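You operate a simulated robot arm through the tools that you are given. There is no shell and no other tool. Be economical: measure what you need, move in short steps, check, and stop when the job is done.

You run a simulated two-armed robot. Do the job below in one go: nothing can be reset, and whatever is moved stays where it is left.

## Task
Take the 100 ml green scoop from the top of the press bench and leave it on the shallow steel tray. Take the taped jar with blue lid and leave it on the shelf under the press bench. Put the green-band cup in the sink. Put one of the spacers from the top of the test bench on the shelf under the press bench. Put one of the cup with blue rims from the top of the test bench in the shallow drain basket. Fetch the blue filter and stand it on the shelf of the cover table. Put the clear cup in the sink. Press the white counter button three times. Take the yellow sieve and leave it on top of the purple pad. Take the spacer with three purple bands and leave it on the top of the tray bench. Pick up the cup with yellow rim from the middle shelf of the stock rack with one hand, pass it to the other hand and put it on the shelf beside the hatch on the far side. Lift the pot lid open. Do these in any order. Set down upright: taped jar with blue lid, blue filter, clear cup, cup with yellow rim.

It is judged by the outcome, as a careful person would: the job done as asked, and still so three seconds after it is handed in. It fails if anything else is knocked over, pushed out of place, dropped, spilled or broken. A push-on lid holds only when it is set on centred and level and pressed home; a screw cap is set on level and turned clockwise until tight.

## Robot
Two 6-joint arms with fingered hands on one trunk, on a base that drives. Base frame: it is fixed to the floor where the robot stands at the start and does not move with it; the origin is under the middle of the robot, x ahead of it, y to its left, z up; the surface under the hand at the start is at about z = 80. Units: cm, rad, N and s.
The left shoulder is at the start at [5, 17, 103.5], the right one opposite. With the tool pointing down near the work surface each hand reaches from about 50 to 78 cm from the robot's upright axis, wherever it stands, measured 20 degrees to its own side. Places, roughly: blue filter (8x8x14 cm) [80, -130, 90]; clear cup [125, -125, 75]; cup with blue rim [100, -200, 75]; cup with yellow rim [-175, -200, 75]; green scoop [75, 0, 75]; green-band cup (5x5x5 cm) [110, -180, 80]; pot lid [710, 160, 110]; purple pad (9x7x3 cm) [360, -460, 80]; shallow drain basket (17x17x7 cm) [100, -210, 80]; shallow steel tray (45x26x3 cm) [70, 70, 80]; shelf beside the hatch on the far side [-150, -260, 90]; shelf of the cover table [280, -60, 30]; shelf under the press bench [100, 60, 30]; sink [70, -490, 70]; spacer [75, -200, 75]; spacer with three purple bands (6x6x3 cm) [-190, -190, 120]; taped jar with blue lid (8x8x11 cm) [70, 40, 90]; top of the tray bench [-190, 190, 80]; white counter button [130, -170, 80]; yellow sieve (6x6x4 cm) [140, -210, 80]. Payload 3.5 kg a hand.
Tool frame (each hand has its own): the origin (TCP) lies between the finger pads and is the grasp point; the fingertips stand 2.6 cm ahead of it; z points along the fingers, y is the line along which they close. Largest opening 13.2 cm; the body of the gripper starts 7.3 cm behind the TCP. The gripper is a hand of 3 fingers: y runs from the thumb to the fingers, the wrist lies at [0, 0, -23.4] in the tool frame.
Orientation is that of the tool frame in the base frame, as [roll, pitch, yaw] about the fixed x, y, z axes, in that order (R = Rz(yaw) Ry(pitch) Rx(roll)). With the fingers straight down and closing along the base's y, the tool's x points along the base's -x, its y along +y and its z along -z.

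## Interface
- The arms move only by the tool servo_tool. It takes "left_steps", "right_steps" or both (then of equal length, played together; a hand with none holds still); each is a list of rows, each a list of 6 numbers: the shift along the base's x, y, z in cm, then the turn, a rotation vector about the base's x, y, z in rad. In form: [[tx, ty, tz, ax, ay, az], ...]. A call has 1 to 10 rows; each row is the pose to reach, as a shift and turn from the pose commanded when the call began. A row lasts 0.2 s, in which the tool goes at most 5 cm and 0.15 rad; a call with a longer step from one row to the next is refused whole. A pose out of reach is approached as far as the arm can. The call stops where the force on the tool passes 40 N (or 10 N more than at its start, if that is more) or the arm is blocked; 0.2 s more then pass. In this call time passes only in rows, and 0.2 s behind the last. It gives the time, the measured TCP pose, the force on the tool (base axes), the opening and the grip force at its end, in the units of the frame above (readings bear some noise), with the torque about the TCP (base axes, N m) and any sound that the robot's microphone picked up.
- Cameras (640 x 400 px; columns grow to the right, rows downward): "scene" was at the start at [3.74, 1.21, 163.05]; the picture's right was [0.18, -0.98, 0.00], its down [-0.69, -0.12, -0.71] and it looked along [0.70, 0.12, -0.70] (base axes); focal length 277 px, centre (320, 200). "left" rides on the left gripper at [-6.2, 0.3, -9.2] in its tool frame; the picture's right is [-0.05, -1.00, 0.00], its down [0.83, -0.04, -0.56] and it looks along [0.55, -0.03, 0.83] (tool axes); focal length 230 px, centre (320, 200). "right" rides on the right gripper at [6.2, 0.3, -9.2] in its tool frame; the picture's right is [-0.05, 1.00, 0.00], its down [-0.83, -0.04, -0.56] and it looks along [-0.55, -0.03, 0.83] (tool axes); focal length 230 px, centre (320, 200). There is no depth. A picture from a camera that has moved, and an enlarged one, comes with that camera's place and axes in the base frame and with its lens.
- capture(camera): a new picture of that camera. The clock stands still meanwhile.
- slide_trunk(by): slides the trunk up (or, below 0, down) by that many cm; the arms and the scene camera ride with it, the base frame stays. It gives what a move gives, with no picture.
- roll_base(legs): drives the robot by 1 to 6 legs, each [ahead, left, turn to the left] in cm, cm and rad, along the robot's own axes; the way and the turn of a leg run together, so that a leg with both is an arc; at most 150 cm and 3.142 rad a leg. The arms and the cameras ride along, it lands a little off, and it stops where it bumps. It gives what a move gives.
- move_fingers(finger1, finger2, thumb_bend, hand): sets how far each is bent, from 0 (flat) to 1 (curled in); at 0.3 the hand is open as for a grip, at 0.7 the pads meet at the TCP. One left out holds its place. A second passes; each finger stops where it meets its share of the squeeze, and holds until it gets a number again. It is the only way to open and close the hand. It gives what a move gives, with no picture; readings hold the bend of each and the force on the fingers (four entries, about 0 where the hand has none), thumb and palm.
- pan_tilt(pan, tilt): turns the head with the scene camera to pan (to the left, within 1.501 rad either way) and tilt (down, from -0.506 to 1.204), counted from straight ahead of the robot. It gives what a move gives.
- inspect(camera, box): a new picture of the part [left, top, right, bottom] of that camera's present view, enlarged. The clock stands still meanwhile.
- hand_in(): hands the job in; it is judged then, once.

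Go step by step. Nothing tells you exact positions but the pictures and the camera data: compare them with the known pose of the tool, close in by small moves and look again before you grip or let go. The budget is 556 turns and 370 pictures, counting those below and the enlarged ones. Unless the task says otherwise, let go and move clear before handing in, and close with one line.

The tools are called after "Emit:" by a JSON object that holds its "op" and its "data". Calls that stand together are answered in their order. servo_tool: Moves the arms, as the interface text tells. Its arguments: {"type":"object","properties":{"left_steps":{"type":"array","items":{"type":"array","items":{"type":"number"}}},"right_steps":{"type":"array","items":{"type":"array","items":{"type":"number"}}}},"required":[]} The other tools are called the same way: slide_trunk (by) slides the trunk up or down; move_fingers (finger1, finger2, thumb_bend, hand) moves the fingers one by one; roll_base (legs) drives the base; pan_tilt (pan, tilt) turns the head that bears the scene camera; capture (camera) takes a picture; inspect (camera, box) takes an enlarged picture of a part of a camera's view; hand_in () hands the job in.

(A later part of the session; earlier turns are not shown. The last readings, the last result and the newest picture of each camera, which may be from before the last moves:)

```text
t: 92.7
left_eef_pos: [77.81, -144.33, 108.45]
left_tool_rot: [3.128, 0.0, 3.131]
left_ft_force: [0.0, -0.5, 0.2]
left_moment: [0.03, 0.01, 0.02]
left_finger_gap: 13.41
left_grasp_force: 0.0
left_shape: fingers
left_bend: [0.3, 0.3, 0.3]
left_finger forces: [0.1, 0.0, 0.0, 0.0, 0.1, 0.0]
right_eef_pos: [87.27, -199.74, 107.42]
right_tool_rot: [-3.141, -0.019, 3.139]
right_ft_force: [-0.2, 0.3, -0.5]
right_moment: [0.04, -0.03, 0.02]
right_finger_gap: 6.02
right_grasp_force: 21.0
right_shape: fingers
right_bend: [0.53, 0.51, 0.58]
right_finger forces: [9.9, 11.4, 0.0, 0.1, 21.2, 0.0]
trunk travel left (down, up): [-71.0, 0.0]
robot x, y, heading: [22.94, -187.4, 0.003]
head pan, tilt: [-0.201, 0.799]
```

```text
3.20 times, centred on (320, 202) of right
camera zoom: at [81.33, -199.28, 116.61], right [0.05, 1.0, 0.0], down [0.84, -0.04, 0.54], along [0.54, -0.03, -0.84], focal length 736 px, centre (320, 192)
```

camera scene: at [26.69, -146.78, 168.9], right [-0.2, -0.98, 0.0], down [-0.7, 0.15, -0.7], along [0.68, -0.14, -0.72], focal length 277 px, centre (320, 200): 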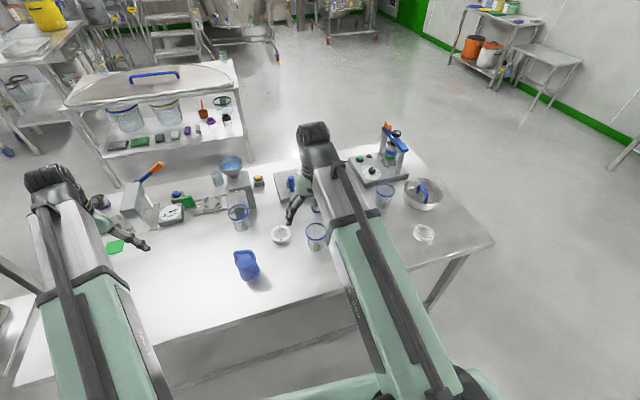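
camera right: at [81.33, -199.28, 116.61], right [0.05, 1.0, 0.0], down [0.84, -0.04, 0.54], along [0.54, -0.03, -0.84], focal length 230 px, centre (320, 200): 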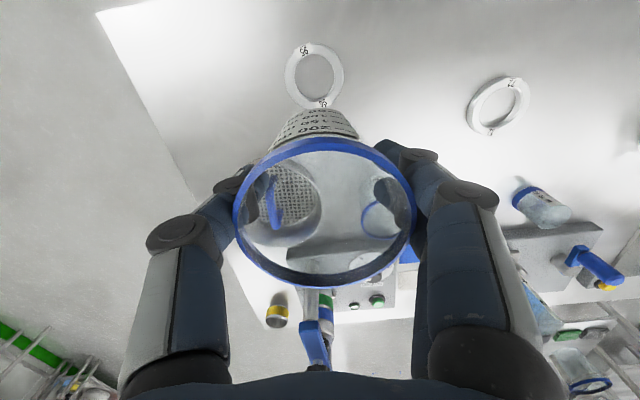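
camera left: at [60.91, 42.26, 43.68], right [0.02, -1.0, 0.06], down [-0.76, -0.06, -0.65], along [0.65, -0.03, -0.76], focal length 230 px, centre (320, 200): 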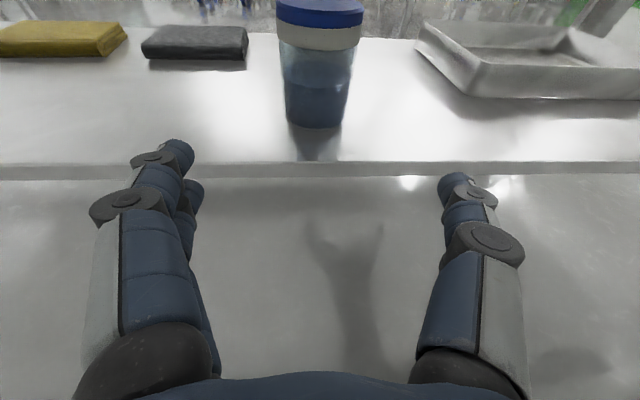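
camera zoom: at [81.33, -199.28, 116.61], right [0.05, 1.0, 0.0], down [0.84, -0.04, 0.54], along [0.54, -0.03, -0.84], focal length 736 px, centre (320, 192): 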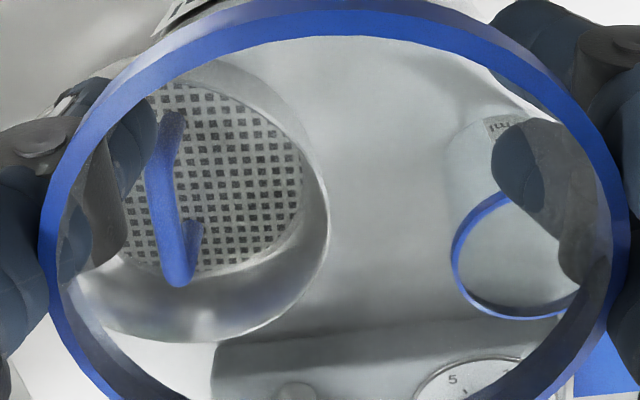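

The basket's handle runs along x with room on its +y side, but my fingers would foul the rim on release. I'll set the cup down on a free spot, re-grip nearer the rim, then place it.

Emit:
{"op": "roll_base", "data": {"legs": [[0, 13, 0]]}}

Emit:
{"op": "capture", "data": {"camera": "right"}}

```text
t: 94.0
left_eef_pos: [77.84, -131.09, 108.32]
left_tool_rot: [3.129, -0.001, 3.133]
left_ft_force: [0.6, 0.6, 0.3]
left_moment: [-0.04, 0.01, 0.0]
left_finger_gap: 13.4
left_grasp_force: 0.1
left_shape: fingers
left_bend: [0.3, 0.3, 0.3]
left_finger forces: [0.0, 0.0, 0.0, 0.0, 0.1, 0.0]
right_eef_pos: [87.4, -186.36, 107.33]
right_tool_rot: [-3.137, -0.016, 3.139]
right_ft_force: [-0.2, 0.1, -0.6]
right_moment: [-0.01, -0.02, 0.02]
right_finger_gap: 6.03
right_grasp_force: 21.3
right_shape: fingers
right_bend: [0.53, 0.51, 0.58]
right_finger forces: [9.9, 11.6, 0.1, 0.0, 21.2, 0.1]
trunk travel left (down, up): [-71.0, 0.0]
robot x, y, heading: [22.88, -174.48, 0.0]
head pan, tilt: [-0.201, 0.799]
```

```text
323 pictures are left
camera right: at [81.33, -185.97, 116.63], right [0.05, 1.0, 0.0], down [0.84, -0.04, 0.54], along [0.54, -0.03, -0.84], focal length 230 px, centre (320, 200)
```

right: 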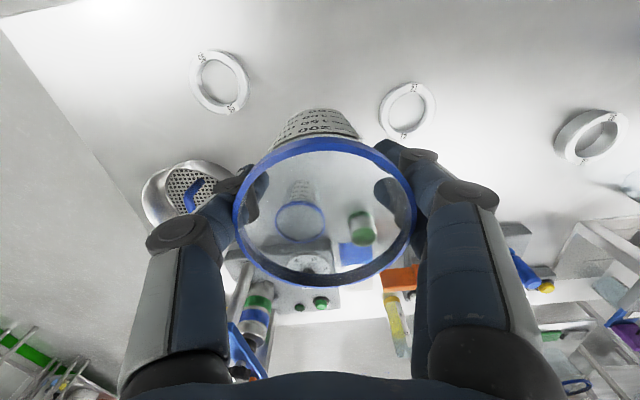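

Emit:
{"op": "servo_tool", "data": {"right_steps": [[0, -0.4, -4.5, 0, 0, 0], [0, -0.4, -9, 0, 0, 0], [0, -0.4, -13.5, 0, 0, 0], [0, -0.4, -18, 0, 0, 0], [0, -0.4, -19.5, 0, 0, 0]]}}

Emit:
{"op": "servo_tool", "data": {"right_steps": [[0, 0, -0.2, 0, 0, 0], [0, 0, -0.4, 0, 0, 0], [0, 0, -0.6, 0, 0, 0]]}}

```text
t: 95.2
left_eef_pos: [77.78, -131.22, 108.19]
left_tool_rot: [3.126, 0.001, 3.132]
left_ft_force: [-0.5, 0.0, 0.7]
left_moment: [0.03, -0.01, -0.01]
left_finger_gap: 13.42
left_grasp_force: 0.0
left_shape: fingers
left_bend: [0.3, 0.3, 0.3]
left_finger forces: [0.0, 0.0, 0.0, 0.0, 0.0, 0.0]
right_eef_pos: [87.44, -187.07, 87.71]
right_tool_rot: [-3.139, -0.016, -3.141]
right_ft_force: [0.5, 0.3, -0.8]
right_moment: [-0.02, 0.0, -0.01]
right_finger_gap: 6.01
right_grasp_force: 21.1
right_shape: fingers
right_bend: [0.53, 0.51, 0.58]
right_finger forces: [9.7, 11.4, 0.0, 0.0, 21.0, 0.0]
trunk travel left (down, up): [-71.0, 0.0]
robot x, y, heading: [22.93, -174.9, 0.002]
head pan, tilt: [-0.201, 0.799]
```

```text
t: 96.0
left_eef_pos: [77.76, -131.27, 108.46]
left_tool_rot: [3.127, 0.001, 3.133]
left_ft_force: [0.4, 0.1, -0.1]
left_moment: [0.0, 0.02, 0.01]
left_finger_gap: 13.4
left_grasp_force: 0.1
left_shape: fingers
left_bend: [0.3, 0.3, 0.3]
left_finger forces: [0.0, 0.0, 0.0, 0.0, 0.0, 0.1]
right_eef_pos: [87.43, -186.95, 87.33]
right_tool_rot: [-3.14, -0.014, 3.142]
right_ft_force: [-0.6, -0.8, 2.4]
right_moment: [0.03, -0.01, 0.0]
right_finger_gap: 6.04
right_grasp_force: 21.2
right_shape: fingers
right_bend: [0.53, 0.51, 0.58]
right_finger forces: [9.7, 11.5, 0.1, 0.1, 21.5, 0.0]
trunk travel left (down, up): [-71.0, 0.0]
robot x, y, heading: [22.76, -174.54, 0.003]
head pan, tilt: [-0.201, 0.799]
```

Contact; release, raise 2.2 cm, re-grip at the rim.

Emit:
{"op": "move_fingers", "data": {"hand": "right", "finger1": 0.3, "finger2": 0.3, "thumb_bend": 0.3}}

Emit:
{"op": "servo_tool", "data": {"right_steps": [[0, 0, 1.2, 0, 0, 0], [0, 0, 2.2, 0, 0, 0]]}}

Emit:
{"op": "move_fingers", "data": {"hand": "right", "finger1": 0.7, "finger2": 0.7, "thumb_bend": 0.7}}

Emit:
{"op": "capture", "data": {"camera": "right"}}

```text
t: 97.0
left_eef_pos: [77.75, -131.22, 108.24]
left_tool_rot: [3.128, 0.0, 3.134]
left_ft_force: [0.5, -0.1, 0.2]
left_moment: [0.01, 0.0, 0.01]
left_finger_gap: 13.39
left_grasp_force: 0.1
left_shape: fingers
left_bend: [0.3, 0.3, 0.3]
left_finger forces: [0.0, 0.1, 0.0, 0.1, 0.1, 0.0]
right_eef_pos: [87.39, -186.93, 87.26]
right_tool_rot: [-3.141, -0.017, 3.141]
right_ft_force: [0.1, 0.3, -0.2]
right_moment: [0.0, -0.02, 0.0]
right_finger_gap: 13.39
right_grasp_force: 0.2
right_shape: fingers
right_bend: [0.3, 0.3, 0.3]
right_finger forces: [0.1, 0.1, 0.0, 0.1, 0.0, 0.1]
trunk travel left (down, up): [-71.0, 0.0]
robot x, y, heading: [23.01, -174.22, 0.003]
head pan, tilt: [-0.201, 0.799]
```

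```text
t: 97.6
left_eef_pos: [77.75, -131.17, 108.35]
left_tool_rot: [3.127, -0.001, 3.132]
left_ft_force: [-1.2, -0.1, 0.8]
left_moment: [-0.04, -0.01, -0.01]
left_finger_gap: 13.42
left_grasp_force: 0.1
left_shape: fingers
left_bend: [0.3, 0.3, 0.3]
left_finger forces: [0.0, 0.0, 0.0, 0.0, 0.1, 0.1]
right_eef_pos: [87.39, -187.05, 89.53]
right_tool_rot: [-3.139, -0.015, 3.139]
right_ft_force: [-0.4, 0.4, 0.2]
right_moment: [-0.01, -0.01, -0.01]
right_finger_gap: 13.38
right_grasp_force: 0.0
right_shape: fingers
right_bend: [0.3, 0.3, 0.3]
right_finger forces: [0.0, 0.1, 0.0, 0.0, 0.1, 0.0]
trunk travel left (down, up): [-71.0, 0.0]
robot x, y, heading: [22.89, -174.08, -0.001]
head pan, tilt: [-0.201, 0.799]
```

```text
t: 98.6
left_eef_pos: [77.79, -131.18, 108.37]
left_tool_rot: [3.128, -0.002, 3.133]
left_ft_force: [-0.8, 0.0, -0.6]
left_moment: [0.0, -0.03, 0.03]
left_finger_gap: 13.4
left_grasp_force: 0.1
left_shape: fingers
left_bend: [0.3, 0.3, 0.3]
left_finger forces: [0.0, 0.0, 0.0, 0.0, 0.0, 0.0]
right_eef_pos: [87.39, -186.99, 89.54]
right_tool_rot: [-3.14, -0.018, 3.141]
right_ft_force: [-0.6, 0.6, 0.0]
right_moment: [0.01, -0.03, 0.02]
right_finger_gap: 6.23
right_grasp_force: 20.7
right_shape: fingers
right_bend: [0.52, 0.5, 0.57]
right_finger forces: [10.0, 11.2, 0.0, 0.1, 20.6, 0.1]
trunk travel left (down, up): [-71.0, 0.0]
robot x, y, heading: [22.93, -174.41, 0.003]
head pan, tilt: [-0.201, 0.799]
```

```text
322 pictures are left
camera right: at [81.39, -186.55, 98.79], right [0.05, 1.0, 0.0], down [0.84, -0.04, 0.54], along [0.54, -0.03, -0.84], focal length 230 px, centre (320, 200)
```

right: 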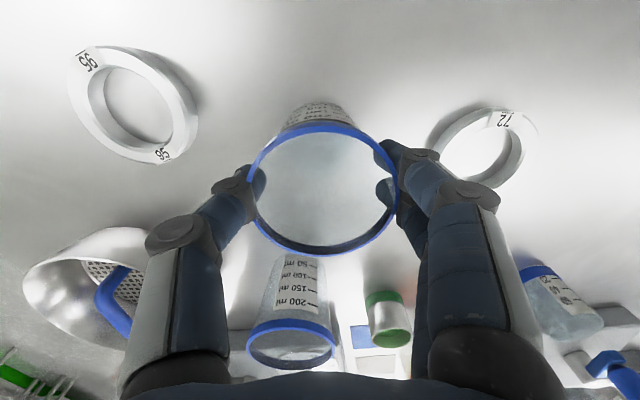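

Re-gripped at the rim (TCP 9.5 above the base). Lift and move over the basket's +y half.

Emit:
{"op": "servo_tool", "data": {"right_steps": [[0, 0, 4.5, 0, 0, 0], [0, 0, 9, 0, 0, 0], [0, 0, 13.5, 0, 0, 0], [0, 0, 16, 0, 0, 0]]}}

Emit:
{"op": "roll_base", "data": {"legs": [[7, -17, 0]]}}

Emit:
{"op": "servo_tool", "data": {"right_steps": [[3, 0, 0, 0, 0, 0], [6, 0, 0, 0, 0, 0], [8.5, 0, 0, 0, 0, 0]]}}

Emit:
{"op": "capture", "data": {"camera": "right"}}

```text
t: 99.6
left_eef_pos: [77.79, -131.16, 108.32]
left_tool_rot: [3.128, -0.001, 3.135]
left_ft_force: [0.8, -0.7, -0.2]
left_moment: [-0.02, 0.01, 0.0]
left_finger_gap: 13.42
left_grasp_force: 0.0
left_shape: fingers
left_bend: [0.3, 0.3, 0.3]
left_finger forces: [0.0, 0.0, 0.0, 0.0, 0.0, 0.0]
right_eef_pos: [87.35, -186.89, 105.49]
right_tool_rot: [-3.139, -0.017, -3.141]
right_ft_force: [-0.8, 0.2, -0.1]
right_moment: [0.0, -0.02, 0.02]
right_finger_gap: 6.24
right_grasp_force: 20.3
right_shape: fingers
right_bend: [0.52, 0.5, 0.57]
right_finger forces: [10.0, 11.4, 0.0, 0.0, 20.6, 0.0]
trunk travel left (down, up): [-71.0, 0.0]
robot x, y, heading: [22.98, -174.25, 0.005]
head pan, tilt: [-0.201, 0.799]
```

```text
t: 101.1
left_eef_pos: [84.9, -147.86, 108.37]
left_tool_rot: [3.13, 0.0, 3.133]
left_ft_force: [0.9, -0.4, 0.2]
left_moment: [0.05, 0.04, -0.01]
left_finger_gap: 13.41
left_grasp_force: 0.0
left_shape: fingers
left_bend: [0.3, 0.3, 0.3]
left_finger forces: [0.0, 0.0, 0.0, 0.1, 0.1, 0.1]
right_eef_pos: [94.58, -203.64, 105.44]
right_tool_rot: [-3.14, -0.018, 3.141]
right_ft_force: [-1.3, -0.9, -0.5]
right_moment: [-0.01, -0.01, 0.0]
right_finger_gap: 6.24
right_grasp_force: 21.0
right_shape: fingers
right_bend: [0.52, 0.5, 0.57]
right_finger forces: [10.1, 11.4, 0.1, 0.0, 20.5, 0.0]
trunk travel left (down, up): [-71.0, 0.0]
robot x, y, heading: [30.14, -190.88, 0.002]
head pan, tilt: [-0.201, 0.799]
```

```text
t: 101.9
left_eef_pos: [84.89, -147.92, 108.34]
left_tool_rot: [3.126, 0.0, 3.133]
left_ft_force: [0.8, -0.6, -1.3]
left_moment: [0.0, -0.02, 0.0]
left_finger_gap: 13.41
left_grasp_force: 0.1
left_shape: fingers
left_bend: [0.3, 0.3, 0.3]
left_finger forces: [0.0, 0.1, 0.0, 0.1, 0.0, 0.0]
right_eef_pos: [103.02, -203.52, 105.45]
right_tool_rot: [-3.14, -0.017, 3.139]
right_ft_force: [-0.5, 1.2, -0.1]
right_moment: [0.0, 0.0, -0.02]
right_finger_gap: 6.23
right_grasp_force: 21.0
right_shape: fingers
right_bend: [0.52, 0.5, 0.57]
right_finger forces: [10.0, 11.4, 0.1, 0.0, 20.5, 0.1]
trunk travel left (down, up): [-71.0, 0.0]
robot x, y, heading: [30.55, -190.8, -0.002]
head pan, tilt: [-0.201, 0.799]
```

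```text
321 pictures are left
camera right: at [97.06, -203.1, 114.68], right [0.05, 1.0, 0.0], down [0.84, -0.04, 0.54], along [0.54, -0.03, -0.84], focal length 230 px, centre (320, 200)
```

right: 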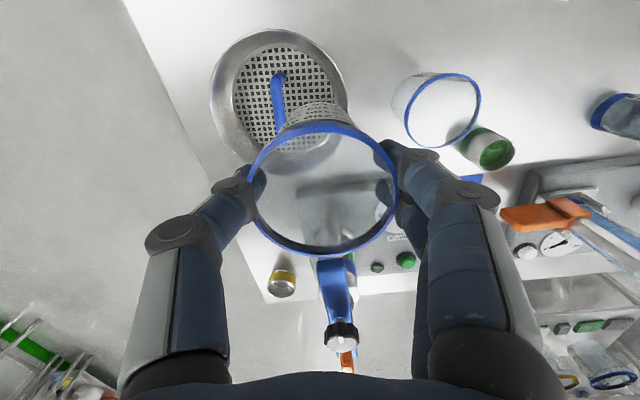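

Basket centre ≈ [101.8,-207.9], handle on its x-diameter. Adjust to y≈-204 and lower most of the way.

Emit:
{"op": "servo_tool", "data": {"right_steps": [[-0.6, -0.3, -4, 0, 0, 0], [-1.2, -0.5, -8, 0, 0, 0], [-1.2, -0.5, -11, 0, 0, 0]]}}

Emit:
{"op": "capture", "data": {"camera": "right"}}

```text
t: 102.7
left_eef_pos: [84.95, -147.98, 108.31]
left_tool_rot: [3.128, -0.001, 3.133]
left_ft_force: [-0.6, 0.4, 0.7]
left_moment: [0.02, 0.0, 0.0]
left_finger_gap: 13.42
left_grasp_force: 0.1
left_shape: fingers
left_bend: [0.3, 0.3, 0.3]
left_finger forces: [0.0, 0.0, 0.0, 0.1, 0.0, 0.1]
right_eef_pos: [101.78, -203.86, 94.31]
right_tool_rot: [-3.14, -0.019, 3.14]
right_ft_force: [1.3, -0.3, -0.5]
right_moment: [-0.07, -0.01, 0.0]
right_finger_gap: 6.24
right_grasp_force: 19.8
right_shape: fingers
right_bend: [0.52, 0.5, 0.58]
right_finger forces: [10.0, 10.8, 0.1, 0.1, 20.4, 0.1]
trunk travel left (down, up): [-71.0, 0.0]
robot x, y, heading: [30.23, -191.15, 0.003]
head pan, tilt: [-0.201, 0.799]
```

```text
320 pictures are left
camera right: at [95.71, -203.46, 103.57], right [0.05, 1.0, 0.0], down [0.84, -0.04, 0.54], along [0.54, -0.03, -0.84], focal length 230 px, centre (320, 200)
```

right: 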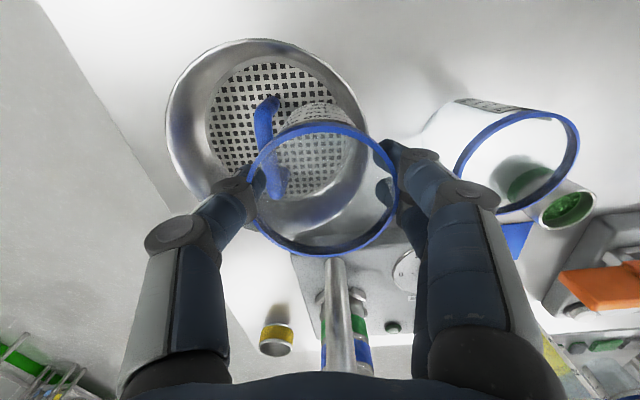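

The cup's base is clear of the handle and the wall. Lowering to contact.

Emit:
{"op": "servo_tool", "data": {"right_steps": [[0, 0.1, -1, 0, 0, 0], [0, 0.1, -2, 0, 0, 0], [0, 0.1, -3, 0, 0, 0], [0, 0.1, -3.5, 0, 0, 0], [0, 0.1, -3.9, 0, 0, 0]]}}

Emit:
{"op": "capture", "data": {"camera": "right"}}

```text
t: 103.9
left_eef_pos: [84.85, -147.85, 108.31]
left_tool_rot: [3.127, 0.001, 3.133]
left_ft_force: [-0.3, 1.4, 0.6]
left_moment: [0.0, -0.06, 0.0]
left_finger_gap: 13.41
left_grasp_force: 0.0
left_shape: fingers
left_bend: [0.3, 0.3, 0.3]
left_finger forces: [0.1, 0.0, 0.0, 0.0, 0.0, 0.0]
right_eef_pos: [101.77, -203.87, 90.66]
right_tool_rot: [-3.139, -0.015, -3.141]
right_ft_force: [1.5, 0.1, 3.4]
right_moment: [-0.2, -0.15, 0.02]
right_finger_gap: 6.26
right_grasp_force: 21.8
right_shape: fingers
right_bend: [0.52, 0.5, 0.58]
right_finger forces: [10.2, 11.6, 0.1, 0.0, 21.2, 0.1]
trunk travel left (down, up): [-71.0, 0.0]
robot x, y, heading: [29.59, -190.9, 0.003]
head pan, tilt: [-0.201, 0.799]
```

```text
319 pictures are left
camera right: at [95.81, -203.38, 99.91], right [0.05, 1.0, 0.0], down [0.84, -0.04, 0.54], along [0.54, -0.03, -0.84], focal length 230 px, centre (320, 200)
```

right: 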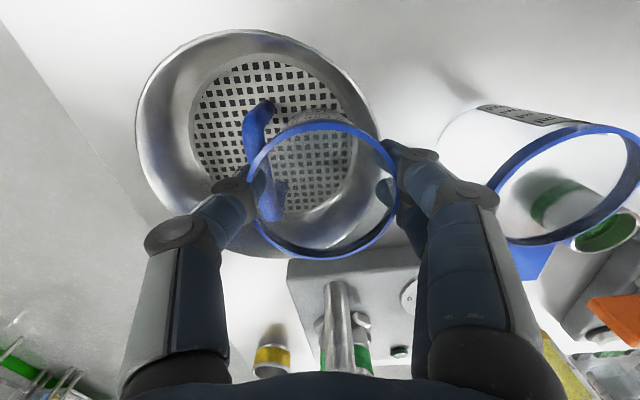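

Contact on the basket floor. Opening only partly, then lifting.

Emit:
{"op": "move_fingers", "data": {"hand": "right", "finger1": 0.44, "finger2": 0.44, "thumb_bend": 0.5}}

Emit:
{"op": "servo_tool", "data": {"right_steps": [[0, 0, 1.5, 0, 0, 0], [0, 0, 4, 0, 0, 0], [0, 0, 8, 0, 0, 0], [0, 0, 12, 0, 0, 0], [-3, 0, 15, 0, 0, 0]]}}

Emit:
{"op": "capture", "data": {"camera": "right"}}

```text
t: 104.9
left_eef_pos: [84.86, -147.93, 108.36]
left_tool_rot: [3.128, -0.001, 3.133]
left_ft_force: [0.4, 0.5, -0.8]
left_moment: [-0.03, 0.04, -0.01]
left_finger_gap: 13.43
left_grasp_force: 0.0
left_shape: fingers
left_bend: [0.3, 0.3, 0.3]
left_finger forces: [0.0, 0.0, 0.0, 0.0, 0.0, 0.1]
right_eef_pos: [101.83, -203.74, 90.57]
right_tool_rot: [-3.139, -0.018, -3.14]
right_ft_force: [-0.3, 0.6, -0.1]
right_moment: [0.01, -0.01, 0.02]
right_finger_gap: 7.72
right_grasp_force: 0.0
right_shape: fingers
right_bend: [0.44, 0.44, 0.5]
right_finger forces: [0.1, 0.0, 0.0, 0.1, 0.0, 0.1]
trunk travel left (down, up): [-71.0, 0.0]
robot x, y, heading: [29.87, -191.29, 0.003]
head pan, tilt: [-0.201, 0.799]
```

```text
t: 106.1
left_eef_pos: [84.78, -148.01, 108.34]
left_tool_rot: [3.127, 0.001, 3.131]
left_ft_force: [-0.2, -0.4, 0.0]
left_moment: [-0.03, -0.06, 0.0]
left_finger_gap: 13.4
left_grasp_force: 0.1
left_shape: fingers
left_bend: [0.3, 0.3, 0.3]
left_finger forces: [0.0, 0.0, 0.0, 0.0, 0.0, 0.0]
right_eef_pos: [98.56, -203.73, 105.72]
right_tool_rot: [-3.139, -0.016, -3.141]
right_ft_force: [-0.3, -0.4, 0.0]
right_moment: [0.0, 0.02, 0.03]
right_finger_gap: 7.74
right_grasp_force: 0.2
right_shape: fingers
right_bend: [0.44, 0.44, 0.5]
right_finger forces: [0.0, 0.0, 0.1, 0.0, 0.0, 0.0]
trunk travel left (down, up): [-71.0, 0.0]
robot x, y, heading: [30.08, -190.88, -0.001]
head pan, tilt: [-0.201, 0.799]
```

```text
318 pictures are left
camera right: at [92.57, -203.26, 115.03], right [0.05, 1.0, 0.0], down [0.84, -0.04, 0.54], along [0.54, -0.03, -0.84], focal length 230 px, centre (320, 200)
```

right: 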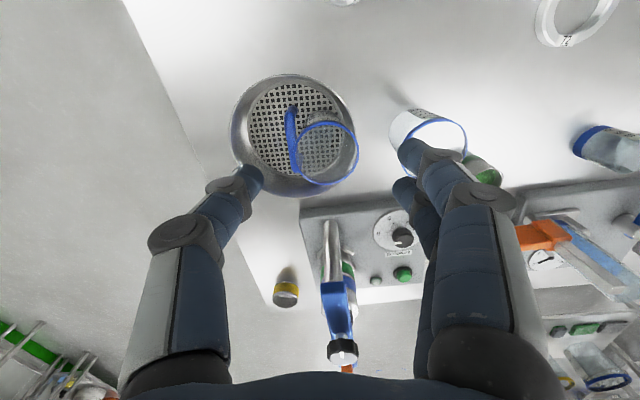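

Cup stands in the basket. Next, a spacer ([89.5,-173.4]) with the left hand pitched forward so it can go onto the low shelf; backing the base for reach.

Emit:
{"op": "roll_base", "data": {"legs": [[-26, -6, 0]]}}

Emit:
{"op": "servo_tool", "data": {"left_steps": [[1.5, -2, 0, 0, -0.105, 0], [3, -4, 0, 0, -0.21, 0], [4.5, -6, 0, 0, -0.315, 0], [6, -8, 0, 0, -0.42, 0], [7.5, -10, -1, 0, -0.525, 0], [9, -12, -3, 0, -0.63, 0], [10.5, -14, -5, 0, -0.735, 0], [12, -16, -7, 0, -0.84, 0], [13, -18, -9, 0, -0.945, 0], [14, -19.5, -11, 0, -1.05, 0]]}}

Emit:
{"op": "capture", "data": {"camera": "left"}}

```text
t: 108.0
left_eef_pos: [58.87, -153.92, 108.39]
left_tool_rot: [3.127, 0.001, 3.133]
left_ft_force: [-1.1, -0.3, -0.1]
left_moment: [0.01, -0.05, 0.02]
left_finger_gap: 13.41
left_grasp_force: 0.0
left_shape: fingers
left_bend: [0.3, 0.3, 0.3]
left_finger forces: [0.1, 0.1, 0.1, 0.0, 0.1, 0.1]
right_eef_pos: [72.7, -209.91, 105.76]
right_tool_rot: [-3.139, -0.016, -3.14]
right_ft_force: [-0.4, -0.7, 0.3]
right_moment: [0.0, -0.01, 0.0]
right_finger_gap: 7.72
right_grasp_force: 0.1
right_shape: fingers
right_bend: [0.44, 0.44, 0.5]
right_finger forces: [0.0, 0.0, 0.0, 0.0, 0.1, 0.0]
trunk travel left (down, up): [-71.0, 0.0]
robot x, y, heading: [4.22, -197.24, 0.0]
head pan, tilt: [-0.201, 0.799]
```

```text
t: 110.2
left_eef_pos: [72.89, -173.49, 97.39]
left_tool_rot: [3.113, 1.05, 3.122]
left_ft_force: [-0.2, 0.0, -0.4]
left_moment: [0.0, -0.01, -0.01]
left_finger_gap: 13.43
left_grasp_force: 0.0
left_shape: fingers
left_bend: [0.3, 0.3, 0.3]
left_finger forces: [0.0, 0.1, 0.0, 0.0, 0.0, 0.0]
right_eef_pos: [72.73, -209.77, 105.7]
right_tool_rot: [-3.14, -0.017, -3.142]
right_ft_force: [0.6, 0.4, 0.1]
right_moment: [-0.02, 0.01, 0.03]
right_finger_gap: 7.71
right_grasp_force: 0.1
right_shape: fingers
right_bend: [0.44, 0.44, 0.5]
right_finger forces: [0.1, 0.1, 0.1, 0.0, 0.0, 0.2]
trunk travel left (down, up): [-71.0, 0.0]
robot x, y, heading: [4.05, -197.24, -0.002]
head pan, tilt: [-0.201, 0.799]
```

```text
317 pictures are left
camera left: at [67.92, -173.5, 107.31], right [0.03, -1.0, 0.03], down [-0.89, -0.04, -0.45], along [0.45, -0.01, -0.89], focal length 230 px, centre (320, 200)
```

left: 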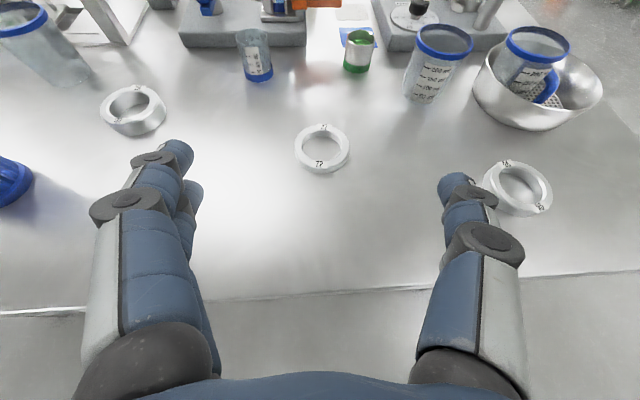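

Spacer at [89.7,-173.8]; approaching along a slant.

Emit:
{"op": "servo_tool", "data": {"left_steps": [[3.5, 0, -3, 0, 0, 0], [7, 0, -6, 0, 0, 0], [10.5, -0.1, -9, 0, 0, 0], [14, -0.2, -12.5, 0, 0, 0]]}}

Emit:
{"op": "capture", "data": {"camera": "left"}}

```text
t: 111.2
left_eef_pos: [86.81, -173.73, 84.65]
left_tool_rot: [3.113, 1.05, 3.127]
left_ft_force: [-0.1, 0.4, 0.4]
left_moment: [-0.02, 0.0, 0.01]
left_finger_gap: 13.44
left_grasp_force: 0.3
left_shape: fingers
left_bend: [0.3, 0.3, 0.3]
left_finger forces: [0.1, 0.0, 0.0, 0.1, 0.0, 0.0]
right_eef_pos: [72.8, -209.89, 105.71]
right_tool_rot: [-3.14, -0.018, -3.141]
right_ft_force: [0.1, -0.1, 0.0]
right_moment: [-0.01, 0.02, 0.01]
right_finger_gap: 7.73
right_grasp_force: 0.0
right_shape: fingers
right_bend: [0.44, 0.44, 0.5]
right_finger forces: [0.0, 0.0, 0.1, 0.0, 0.1, 0.0]
trunk travel left (down, up): [-71.0, 0.0]
robot x, y, heading: [4.29, -197.27, 0.001]
head pan, tilt: [-0.201, 0.799]
```

```text
316 pictures are left
camera left: at [81.87, -173.79, 94.63], right [0.03, -1.0, 0.03], down [-0.89, -0.04, -0.44], along [0.45, -0.01, -0.9], focal length 230 px, centre (320, 200)
```

left: 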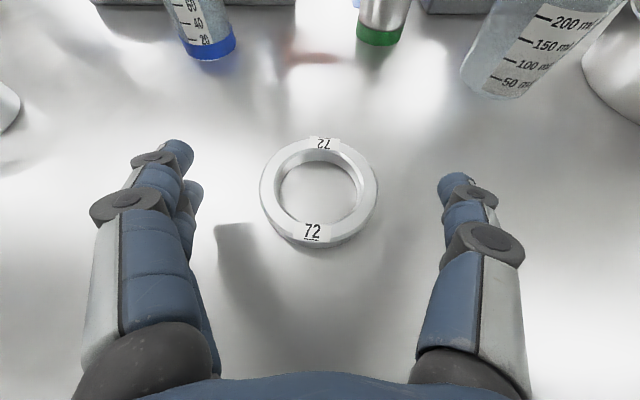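

Emit:
{"op": "servo_tool", "data": {"left_steps": [[1.1, 0, -1, 0, 0, 0], [2.2, 0, -1.9, 0, 0, 0]]}}

Emit:
{"op": "move_fingers", "data": {"hand": "left", "finger1": 0.7, "finger2": 0.7, "thumb_bend": 0.7}}

Emit:
{"op": "capture", "data": {"camera": "left"}}

```text
t: 111.8
left_eef_pos: [89.04, -173.65, 83.02]
left_tool_rot: [3.112, 1.048, 3.126]
left_ft_force: [-0.4, -1.2, -0.1]
left_moment: [-0.01, 0.0, -0.03]
left_finger_gap: 13.41
left_grasp_force: 0.0
left_shape: fingers
left_bend: [0.3, 0.3, 0.3]
left_finger forces: [0.1, 0.1, 0.0, 0.0, 0.1, 0.0]
right_eef_pos: [72.73, -209.84, 105.71]
right_tool_rot: [-3.139, -0.017, 3.141]
right_ft_force: [-0.6, -0.1, 0.2]
right_moment: [-0.01, 0.02, -0.01]
right_finger_gap: 7.73
right_grasp_force: 0.0
right_shape: fingers
right_bend: [0.44, 0.44, 0.5]
right_finger forces: [0.0, 0.0, 0.0, 0.0, 0.0, 0.0]
trunk travel left (down, up): [-71.0, 0.0]
robot x, y, heading: [4.2, -197.09, 0.002]
head pan, tilt: [-0.201, 0.799]
```

```text
t: 112.8
left_eef_pos: [88.95, -173.79, 83.03]
left_tool_rot: [3.114, 1.052, 3.125]
left_ft_force: [-0.8, -0.1, 0.7]
left_moment: [-0.08, 0.01, -0.02]
left_finger_gap: 2.99
left_grasp_force: 11.3
left_shape: fingers
left_bend: [0.7, 0.5, 0.59]
left_finger forces: [0.1, 11.0, 0.0, 0.0, 11.9, 0.1]
right_eef_pos: [72.79, -209.88, 105.59]
right_tool_rot: [-3.14, -0.018, 3.14]
right_ft_force: [0.6, 0.3, -0.7]
right_moment: [-0.01, 0.02, 0.01]
right_finger_gap: 7.72
right_grasp_force: 0.0
right_shape: fingers
right_bend: [0.44, 0.44, 0.5]
right_finger forces: [0.0, 0.0, 0.0, 0.0, 0.2, 0.0]
trunk travel left (down, up): [-71.0, 0.0]
robot x, y, heading: [4.07, -197.14, 0.003]
head pan, tilt: [-0.201, 0.799]
```

```text
315 pictures are left
camera left: at [84.07, -173.67, 92.94], right [0.03, -1.0, 0.03], down [-0.89, -0.04, -0.45], along [0.45, -0.01, -0.89], focal length 230 px, centre (320, 200)
```

left: 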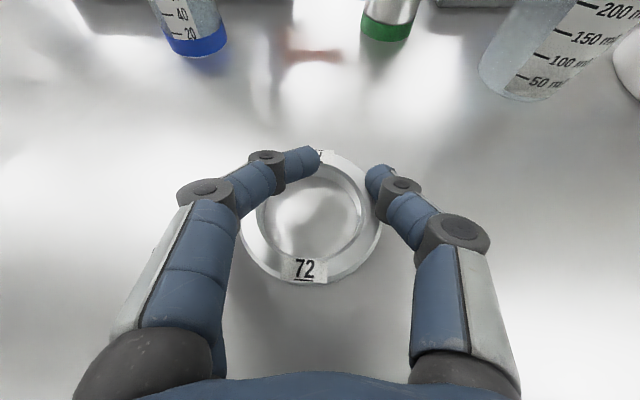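

Only one finger caught the thin ring, since the two fingers are stacked in this tilt. I'll open, steepen the hand, and grip again.

Emit:
{"op": "move_fingers", "data": {"hand": "left", "finger1": 0.3, "finger2": 0.3, "thumb_bend": 0.3}}

Emit:
{"op": "servo_tool", "data": {"left_steps": [[0, 0, 2, 0, 0, 0], [0, 0, 2, 0, 0.13, 0], [0, 0, 2, 0, 0.26, 0], [0, 0, 2, 0, 0.39, 0], [0, 0, 2, 0, 0.52, 0]]}}

Emit:
{"op": "capture", "data": {"camera": "left"}}

```text
t: 113.8
left_eef_pos: [89.04, -173.6, 82.96]
left_tool_rot: [3.113, 1.05, 3.127]
left_ft_force: [-0.6, 0.8, -0.2]
left_moment: [-0.02, -0.02, 0.03]
left_finger_gap: 13.39
left_grasp_force: 0.1
left_shape: fingers
left_bend: [0.3, 0.3, 0.3]
left_finger forces: [0.1, 0.0, 0.0, 0.0, 0.1, 0.1]
right_eef_pos: [72.75, -209.89, 105.66]
right_tool_rot: [-3.14, -0.018, 3.141]
right_ft_force: [0.0, 0.1, -0.4]
right_moment: [0.01, -0.02, 0.01]
right_finger_gap: 7.71
right_grasp_force: 0.1
right_shape: fingers
right_bend: [0.44, 0.44, 0.5]
right_finger forces: [0.1, 0.0, 0.0, 0.0, 0.0, 0.0]
trunk travel left (down, up): [-71.0, 0.0]
robot x, y, heading: [4.05, -197.1, 0.004]
head pan, tilt: [-0.201, 0.799]
```

```text
t: 115.0
left_eef_pos: [88.01, -173.7, 85.19]
left_tool_rot: [3.121, 0.529, 3.132]
left_ft_force: [0.0, 0.1, -0.7]
left_moment: [0.0, -0.04, -0.03]
left_finger_gap: 13.4
left_grasp_force: 0.0
left_shape: fingers
left_bend: [0.3, 0.3, 0.3]
left_finger forces: [0.0, 0.0, 0.1, 0.0, 0.0, 0.0]
left hand out of reach, approached as far as the arm can: row 5
right_eef_pos: [72.63, -209.94, 105.68]
right_tool_rot: [-3.139, -0.018, -3.141]
right_ft_force: [-0.6, -0.3, -0.5]
right_moment: [-0.05, 0.03, 0.0]
right_finger_gap: 7.7
right_grasp_force: 0.0
right_shape: fingers
right_bend: [0.44, 0.44, 0.5]
right_finger forces: [0.0, 0.0, 0.1, 0.0, 0.0, 0.1]
trunk travel left (down, up): [-71.0, 0.0]
robot x, y, heading: [4.07, -197.56, 0.003]
head pan, tilt: [-0.201, 0.799]
```

```text
314 pictures are left
camera left: at [88.66, -173.82, 96.28], right [0.05, -1.0, 0.01], down [-1.0, -0.04, 0.06], along [-0.06, -0.01, -1.0], focal length 230 px, centre (320, 200)
```

left: 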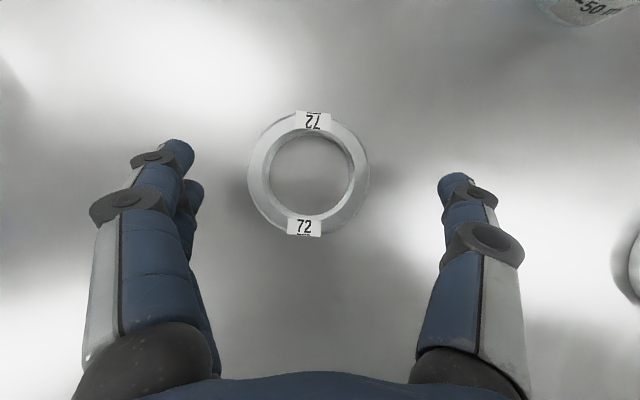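

Ring centre ≈ [89.5,-173.3]. Bringing the base 5 cm closer for reach.

Emit:
{"op": "roll_base", "data": {"legs": [[5, 0, 0]]}}

Emit:
{"op": "servo_tool", "data": {"left_steps": [[-2, 0.3, 0, 0, 0, 0], [-3.4, 0.4, -1, 0, 0, 0], [-3.4, 0.4, -2.4, 0, 0, 0]]}}

Emit:
{"op": "capture", "data": {"camera": "left"}}

```text
t: 115.9
left_eef_pos: [93.21, -173.93, 84.92]
left_tool_rot: [3.124, 0.528, 3.132]
left_ft_force: [1.2, 0.5, -0.7]
left_moment: [0.0, 0.04, 0.0]
left_finger_gap: 13.4
left_grasp_force: 0.1
left_shape: fingers
left_bend: [0.3, 0.3, 0.3]
left_finger forces: [0.0, 0.1, 0.1, 0.0, 0.0, 0.0]
right_eef_pos: [77.98, -209.87, 105.51]
right_tool_rot: [-3.139, -0.02, 3.141]
right_ft_force: [1.5, -0.8, 0.6]
right_moment: [-0.03, 0.02, 0.01]
right_finger_gap: 7.73
right_grasp_force: 0.1
right_shape: fingers
right_bend: [0.44, 0.44, 0.5]
right_finger forces: [0.1, 0.0, 0.0, 0.0, 0.0, 0.0]
trunk travel left (down, up): [-71.0, 0.0]
robot x, y, heading: [8.59, -197.14, 0.001]
head pan, tilt: [-0.201, 0.799]
```

```text
t: 116.7
left_eef_pos: [89.8, -173.34, 82.87]
left_tool_rot: [3.122, 0.529, 3.131]
left_ft_force: [-0.7, 0.1, 2.0]
left_moment: [0.08, 0.01, 0.03]
left_finger_gap: 13.39
left_grasp_force: 0.5
left_shape: fingers
left_bend: [0.3, 0.3, 0.3]
left_finger forces: [0.0, 1.3, 0.1, 0.1, 0.0, 0.0]
right_eef_pos: [77.78, -209.84, 105.76]
right_tool_rot: [-3.14, -0.018, 3.14]
right_ft_force: [0.5, 0.0, -0.2]
right_moment: [0.01, 0.02, -0.04]
right_finger_gap: 7.74
right_grasp_force: 0.0
right_shape: fingers
right_bend: [0.44, 0.44, 0.5]
right_finger forces: [0.0, 0.0, 0.1, 0.0, 0.0, 0.0]
trunk travel left (down, up): [-71.0, 0.0]
robot x, y, heading: [9.34, -197.38, 0.002]
head pan, tilt: [-0.201, 0.799]
```

```text
313 pictures are left
camera left: at [90.43, -173.34, 93.81], right [0.04, -1.0, 0.01], down [-1.0, -0.04, 0.06], along [-0.06, -0.01, -1.0], focal length 230 px, centre (320, 200)
```

left: 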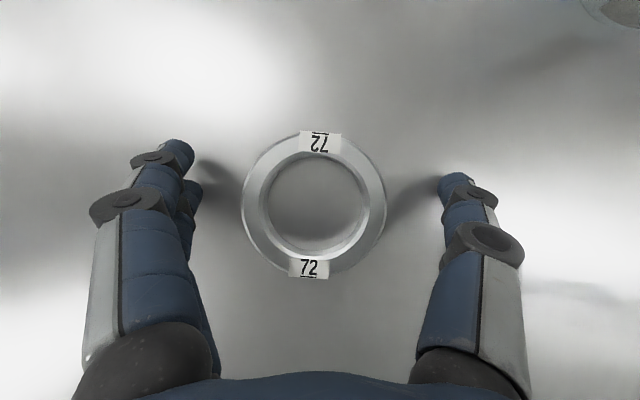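

Emit:
{"op": "servo_tool", "data": {"left_steps": [[-0.2, 0, 0.3, 0, 0, 0]]}}

Emit:
{"op": "move_fingers", "data": {"hand": "left", "finger1": 0.7, "finger2": 0.7, "thumb_bend": 0.7}}

Emit:
{"op": "capture", "data": {"camera": "left"}}

```text
t: 117.1
left_eef_pos: [89.48, -173.46, 82.95]
left_tool_rot: [3.126, 0.53, 3.132]
left_ft_force: [0.0, 0.7, -0.5]
left_moment: [-0.02, 0.02, -0.01]
left_finger_gap: 13.45
left_grasp_force: 0.1
left_shape: fingers
left_bend: [0.3, 0.3, 0.3]
left_finger forces: [0.1, 0.0, 0.0, 0.0, 0.1, 0.0]
right_eef_pos: [77.76, -209.82, 105.6]
right_tool_rot: [-3.139, -0.018, 3.141]
right_ft_force: [0.7, -0.2, 0.1]
right_moment: [0.0, 0.0, 0.0]
right_finger_gap: 7.73
right_grasp_force: 0.1
right_shape: fingers
right_bend: [0.44, 0.44, 0.5]
right_finger forces: [0.1, 0.0, 0.0, 0.0, 0.1, 0.0]
trunk travel left (down, up): [-71.0, 0.0]
robot x, y, heading: [9.29, -196.97, 0.002]
head pan, tilt: [-0.201, 0.799]
```

```text
t: 118.1
left_eef_pos: [89.54, -173.35, 83.58]
left_tool_rot: [3.12, 0.537, 3.128]
left_ft_force: [7.5, 1.8, 26.6]
left_moment: [1.28, -0.62, -0.24]
left_finger_gap: 5.24
left_grasp_force: 33.5
left_shape: fingers
left_bend: [0.6, 0.48, 0.6]
left_finger forces: [27.5, 20.6, 0.1, 0.0, 19.5, 0.1]
right_eef_pos: [77.64, -209.99, 105.76]
right_tool_rot: [-3.141, -0.017, 3.141]
right_ft_force: [-0.3, 0.5, 0.7]
right_moment: [0.0, -0.02, 0.0]
right_finger_gap: 7.74
right_grasp_force: 0.1
right_shape: fingers
right_bend: [0.44, 0.44, 0.5]
right_finger forces: [0.0, 0.1, 0.0, 0.1, 0.0, 0.0]
trunk travel left (down, up): [-71.0, 0.0]
robot x, y, heading: [9.3, -196.99, -0.0]
head pan, tilt: [-0.201, 0.799]
```

```text
312 pictures are left
camera left: at [90.17, -173.42, 94.5], right [0.04, -1.0, 0.01], down [-1.0, -0.04, 0.05], along [-0.05, -0.01, -1.0], focal length 230 px, centre (320, 200)
```

left: 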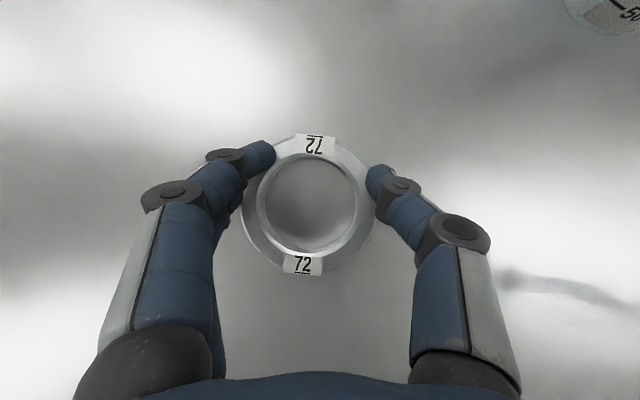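

Finger 1 is landing on top of the thin ring. Going fully vertical for this one; opening, lifting, rotating, and moving the base closer.

Emit:
{"op": "move_fingers", "data": {"hand": "left", "finger1": 0.3, "finger2": 0.3, "thumb_bend": 0.3}}

Emit:
{"op": "servo_tool", "data": {"left_steps": [[0, 0, 3, 0, 0, 0], [0, 0, 7, 0, 0.1, 0], [-2, 0, 9, 0, 0.22, 0], [-4, 0, 9, 0, 0.34, 0], [-6, 0, 9, 0, 0.45, 0], [-8, 0, 9, 0, 0.53, 0]]}}

Emit:
{"op": "roll_base", "data": {"legs": [[14, 0, 0]]}}

Emit:
{"op": "capture", "data": {"camera": "left"}}

```text
t: 119.1
left_eef_pos: [89.43, -173.26, 83.0]
left_tool_rot: [3.125, 0.529, 3.133]
left_ft_force: [-0.5, -0.8, 0.6]
left_moment: [-0.01, 0.03, -0.02]
left_finger_gap: 13.41
left_grasp_force: 0.0
left_shape: fingers
left_bend: [0.3, 0.3, 0.3]
left_finger forces: [0.0, 0.1, 0.0, 0.0, 0.1, 0.1]
right_eef_pos: [77.71, -209.86, 105.68]
right_tool_rot: [-3.14, -0.019, -3.142]
right_ft_force: [0.6, -0.3, 0.4]
right_moment: [0.02, 0.0, 0.01]
right_finger_gap: 7.73
right_grasp_force: 0.1
right_shape: fingers
right_bend: [0.44, 0.44, 0.5]
right_finger forces: [0.0, 0.1, 0.1, 0.1, 0.0, 0.0]
trunk travel left (down, up): [-71.0, 0.0]
robot x, y, heading: [9.0, -197.26, 0.003]
head pan, tilt: [-0.201, 0.799]
```

```text
t: 120.5
left_eef_pos: [81.34, -173.51, 92.16]
left_tool_rot: [3.127, -0.001, 3.132]
left_ft_force: [-0.6, 0.6, 0.1]
left_moment: [-0.01, -0.03, 0.03]
left_finger_gap: 13.44
left_grasp_force: 0.0
left_shape: fingers
left_bend: [0.3, 0.3, 0.3]
left_finger forces: [0.1, 0.1, 0.1, 0.0, 0.0, 0.0]
right_eef_pos: [77.72, -209.8, 105.65]
right_tool_rot: [-3.14, -0.018, -3.141]
right_ft_force: [-1.0, -0.2, 0.1]
right_moment: [0.01, 0.01, 0.02]
right_finger_gap: 7.7
right_grasp_force: 0.1
right_shape: fingers
right_bend: [0.44, 0.44, 0.5]
right_finger forces: [0.0, 0.1, 0.0, 0.0, 0.1, 0.1]
trunk travel left (down, up): [-71.0, 0.0]
robot x, y, heading: [9.19, -197.04, 0.003]
head pan, tilt: [-0.201, 0.799]
```

```text
t: 121.8
left_eef_pos: [95.72, -173.59, 92.03]
left_tool_rot: [3.127, -0.001, 3.13]
left_ft_force: [-0.4, -0.2, 0.0]
left_moment: [-0.02, 0.02, -0.04]
left_finger_gap: 13.45
left_grasp_force: 0.1
left_shape: fingers
left_bend: [0.3, 0.3, 0.3]
left_finger forces: [0.1, 0.0, 0.0, 0.1, 0.0, 0.1]
right_eef_pos: [91.98, -209.98, 105.54]
right_tool_rot: [-3.14, -0.02, 3.14]
right_ft_force: [-0.3, -0.1, -0.1]
right_moment: [-0.01, 0.07, 0.0]
right_finger_gap: 7.76
right_grasp_force: 0.0
right_shape: fingers
right_bend: [0.44, 0.44, 0.5]
right_finger forces: [0.0, 0.1, 0.0, 0.0, 0.0, 0.0]
trunk travel left (down, up): [-71.0, 0.0]
robot x, y, heading: [23.29, -197.23, -0.003]
head pan, tilt: [-0.201, 0.799]
```

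```text
311 pictures are left
camera left: at [101.85, -173.59, 101.16], right [0.04, -1.0, -0.01], down [-0.83, -0.04, 0.56], along [-0.56, -0.01, -0.83], focal length 230 px, centre (320, 200)
```

left: 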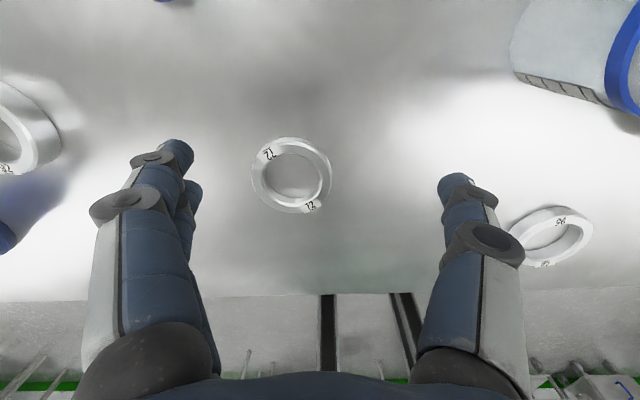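

Emit:
{"op": "servo_tool", "data": {"left_steps": [[-2.2, 1.3, 0, 0, 0, 0], [-4.4, 2.6, -1, 0, 0, 0], [-4.4, 2.6, -4, 0, 0, 0]]}}

Emit:
{"op": "capture", "data": {"camera": "left"}}

```text
t: 122.6
left_eef_pos: [91.23, -171.11, 88.1]
left_tool_rot: [3.126, 0.0, 3.132]
left_ft_force: [-0.4, -1.3, -0.3]
left_moment: [0.02, 0.01, 0.02]
left_finger_gap: 13.42
left_grasp_force: 0.1
left_shape: fingers
left_bend: [0.3, 0.3, 0.3]
left_finger forces: [0.1, 0.0, 0.0, 0.0, 0.0, 0.0]
right_eef_pos: [91.77, -210.02, 105.69]
right_tool_rot: [-3.139, -0.017, 3.139]
right_ft_force: [0.1, -0.8, 0.7]
right_moment: [0.01, 0.03, 0.03]
right_finger_gap: 7.75
right_grasp_force: 0.0
right_shape: fingers
right_bend: [0.44, 0.44, 0.5]
right_finger forces: [0.1, 0.0, 0.0, 0.1, 0.0, 0.0]
trunk travel left (down, up): [-71.0, 0.0]
robot x, y, heading: [23.21, -197.18, 0.0]
head pan, tilt: [-0.201, 0.799]
```

```text
310 pictures are left
camera left: at [97.36, -171.1, 97.27], right [0.04, -1.0, -0.01], down [-0.83, -0.04, 0.55], along [-0.55, -0.01, -0.83], focal length 230 px, centre (320, 200)
```

left: 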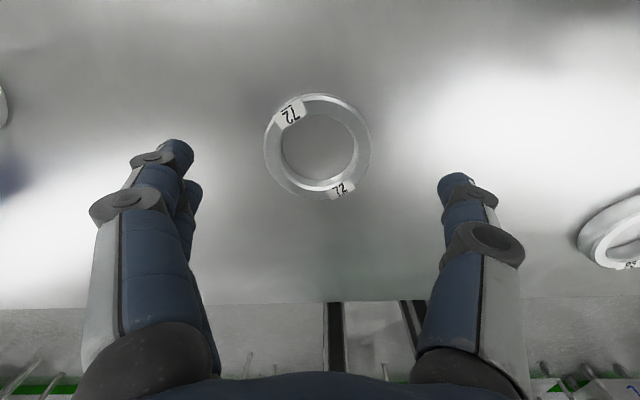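

Centred. Descend and grip.

Emit:
{"op": "servo_tool", "data": {"left_steps": [[0.3, 0, -3, 0, 0, 0], [0.3, 0, -5.2, 0, 0, 0]]}}

Emit:
{"op": "move_fingers", "data": {"hand": "left", "finger1": 0.7, "finger2": 0.7, "thumb_bend": 0.7}}

Emit:
{"op": "capture", "data": {"camera": "left"}}

```text
t: 123.2
left_eef_pos: [91.47, -171.13, 82.82]
left_tool_rot: [3.127, 0.002, 3.129]
left_ft_force: [-0.7, -0.4, -0.1]
left_moment: [0.0, 0.01, -0.03]
left_finger_gap: 13.42
left_grasp_force: 0.0
left_shape: fingers
left_bend: [0.3, 0.3, 0.3]
left_finger forces: [0.0, 0.0, 0.1, 0.0, 0.0, 0.0]
right_eef_pos: [91.63, -209.94, 105.59]
right_tool_rot: [-3.139, -0.018, 3.14]
right_ft_force: [0.0, -0.6, 0.1]
right_moment: [0.01, 0.02, 0.01]
right_finger_gap: 7.75
right_grasp_force: 0.1
right_shape: fingers
right_bend: [0.44, 0.44, 0.5]
right_finger forces: [0.1, 0.0, 0.1, 0.1, 0.0, 0.0]
trunk travel left (down, up): [-71.0, 0.0]
robot x, y, heading: [23.25, -196.99, -0.002]
head pan, tilt: [-0.201, 0.799]
```

```text
t: 124.2
left_eef_pos: [91.47, -171.18, 83.1]
left_tool_rot: [3.128, 0.006, 3.131]
left_ft_force: [6.4, -3.8, 31.2]
left_moment: [0.37, -0.15, -0.13]
left_finger_gap: 6.53
left_grasp_force: 39.3
left_shape: fingers
left_bend: [0.55, 0.53, 0.57]
left_finger forces: [20.9, 25.8, 0.0, 0.0, 32.1, 0.0]
right_eef_pos: [91.61, -210.15, 105.77]
right_tool_rot: [-3.141, -0.016, -3.141]
right_ft_force: [0.6, 0.3, 0.6]
right_moment: [-0.04, 0.0, 0.03]
right_finger_gap: 7.77
right_grasp_force: 0.0
right_shape: fingers
right_bend: [0.44, 0.44, 0.5]
right_finger forces: [0.0, 0.1, 0.0, 0.1, 0.1, 0.0]
trunk travel left (down, up): [-71.0, 0.0]
robot x, y, heading: [22.94, -197.18, -0.0]
head pan, tilt: [-0.201, 0.799]
```

```text
309 pictures are left
camera left: at [97.56, -171.25, 92.43], right [0.04, -1.0, -0.01], down [-0.83, -0.04, 0.55], along [-0.55, -0.01, -0.84], focal length 230 px, centre (320, 200)
```

left: 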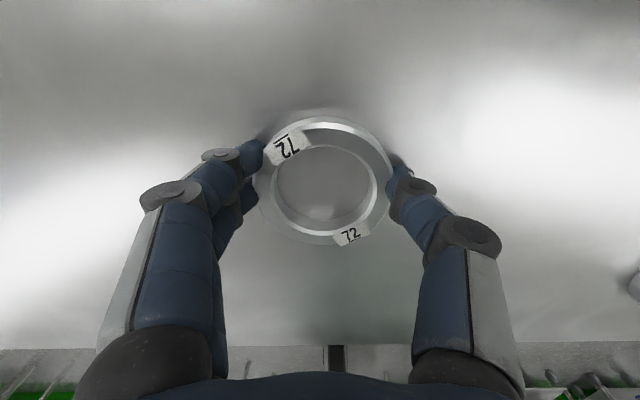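

It's holding the ring but the fingertips press the table; lifting a little to see if the ring comes along.

Emit:
{"op": "servo_tool", "data": {"left_steps": [[0, 0, 0.7, 0, 0, 0], [0, 0, 2.5, 0, 0, 0], [0, 0, 6, 0, 0, 0]]}}

Emit:
{"op": "capture", "data": {"camera": "left"}}

```text
t: 125.0
left_eef_pos: [91.48, -170.89, 88.65]
left_tool_rot: [3.13, 0.001, 3.13]
left_ft_force: [0.1, -0.2, -1.1]
left_moment: [0.03, 0.0, 0.0]
left_finger_gap: 6.52
left_grasp_force: 24.5
left_shape: fingers
left_bend: [0.54, 0.51, 0.57]
left_finger forces: [11.8, 12.4, 0.0, 0.0, 23.5, 0.0]
right_eef_pos: [91.81, -209.92, 105.66]
right_tool_rot: [-3.139, -0.018, 3.139]
right_ft_force: [-0.8, 0.2, 0.0]
right_moment: [0.0, 0.01, -0.02]
right_finger_gap: 7.73
right_grasp_force: 0.0
right_shape: fingers
right_bend: [0.44, 0.44, 0.5]
right_finger forces: [0.0, 0.0, 0.0, 0.1, 0.1, 0.1]
trunk travel left (down, up): [-71.0, 0.0]
robot x, y, heading: [23.05, -197.39, 0.003]
head pan, tilt: [-0.201, 0.799]
```

```text
308 pictures are left
camera left: at [97.6, -171.03, 97.94], right [0.04, -1.0, -0.01], down [-0.83, -0.04, 0.55], along [-0.55, -0.01, -0.83], focal length 230 px, centre (320, 200)
```

left: 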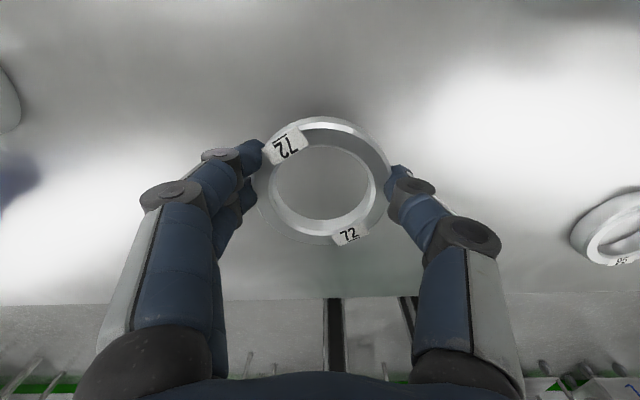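

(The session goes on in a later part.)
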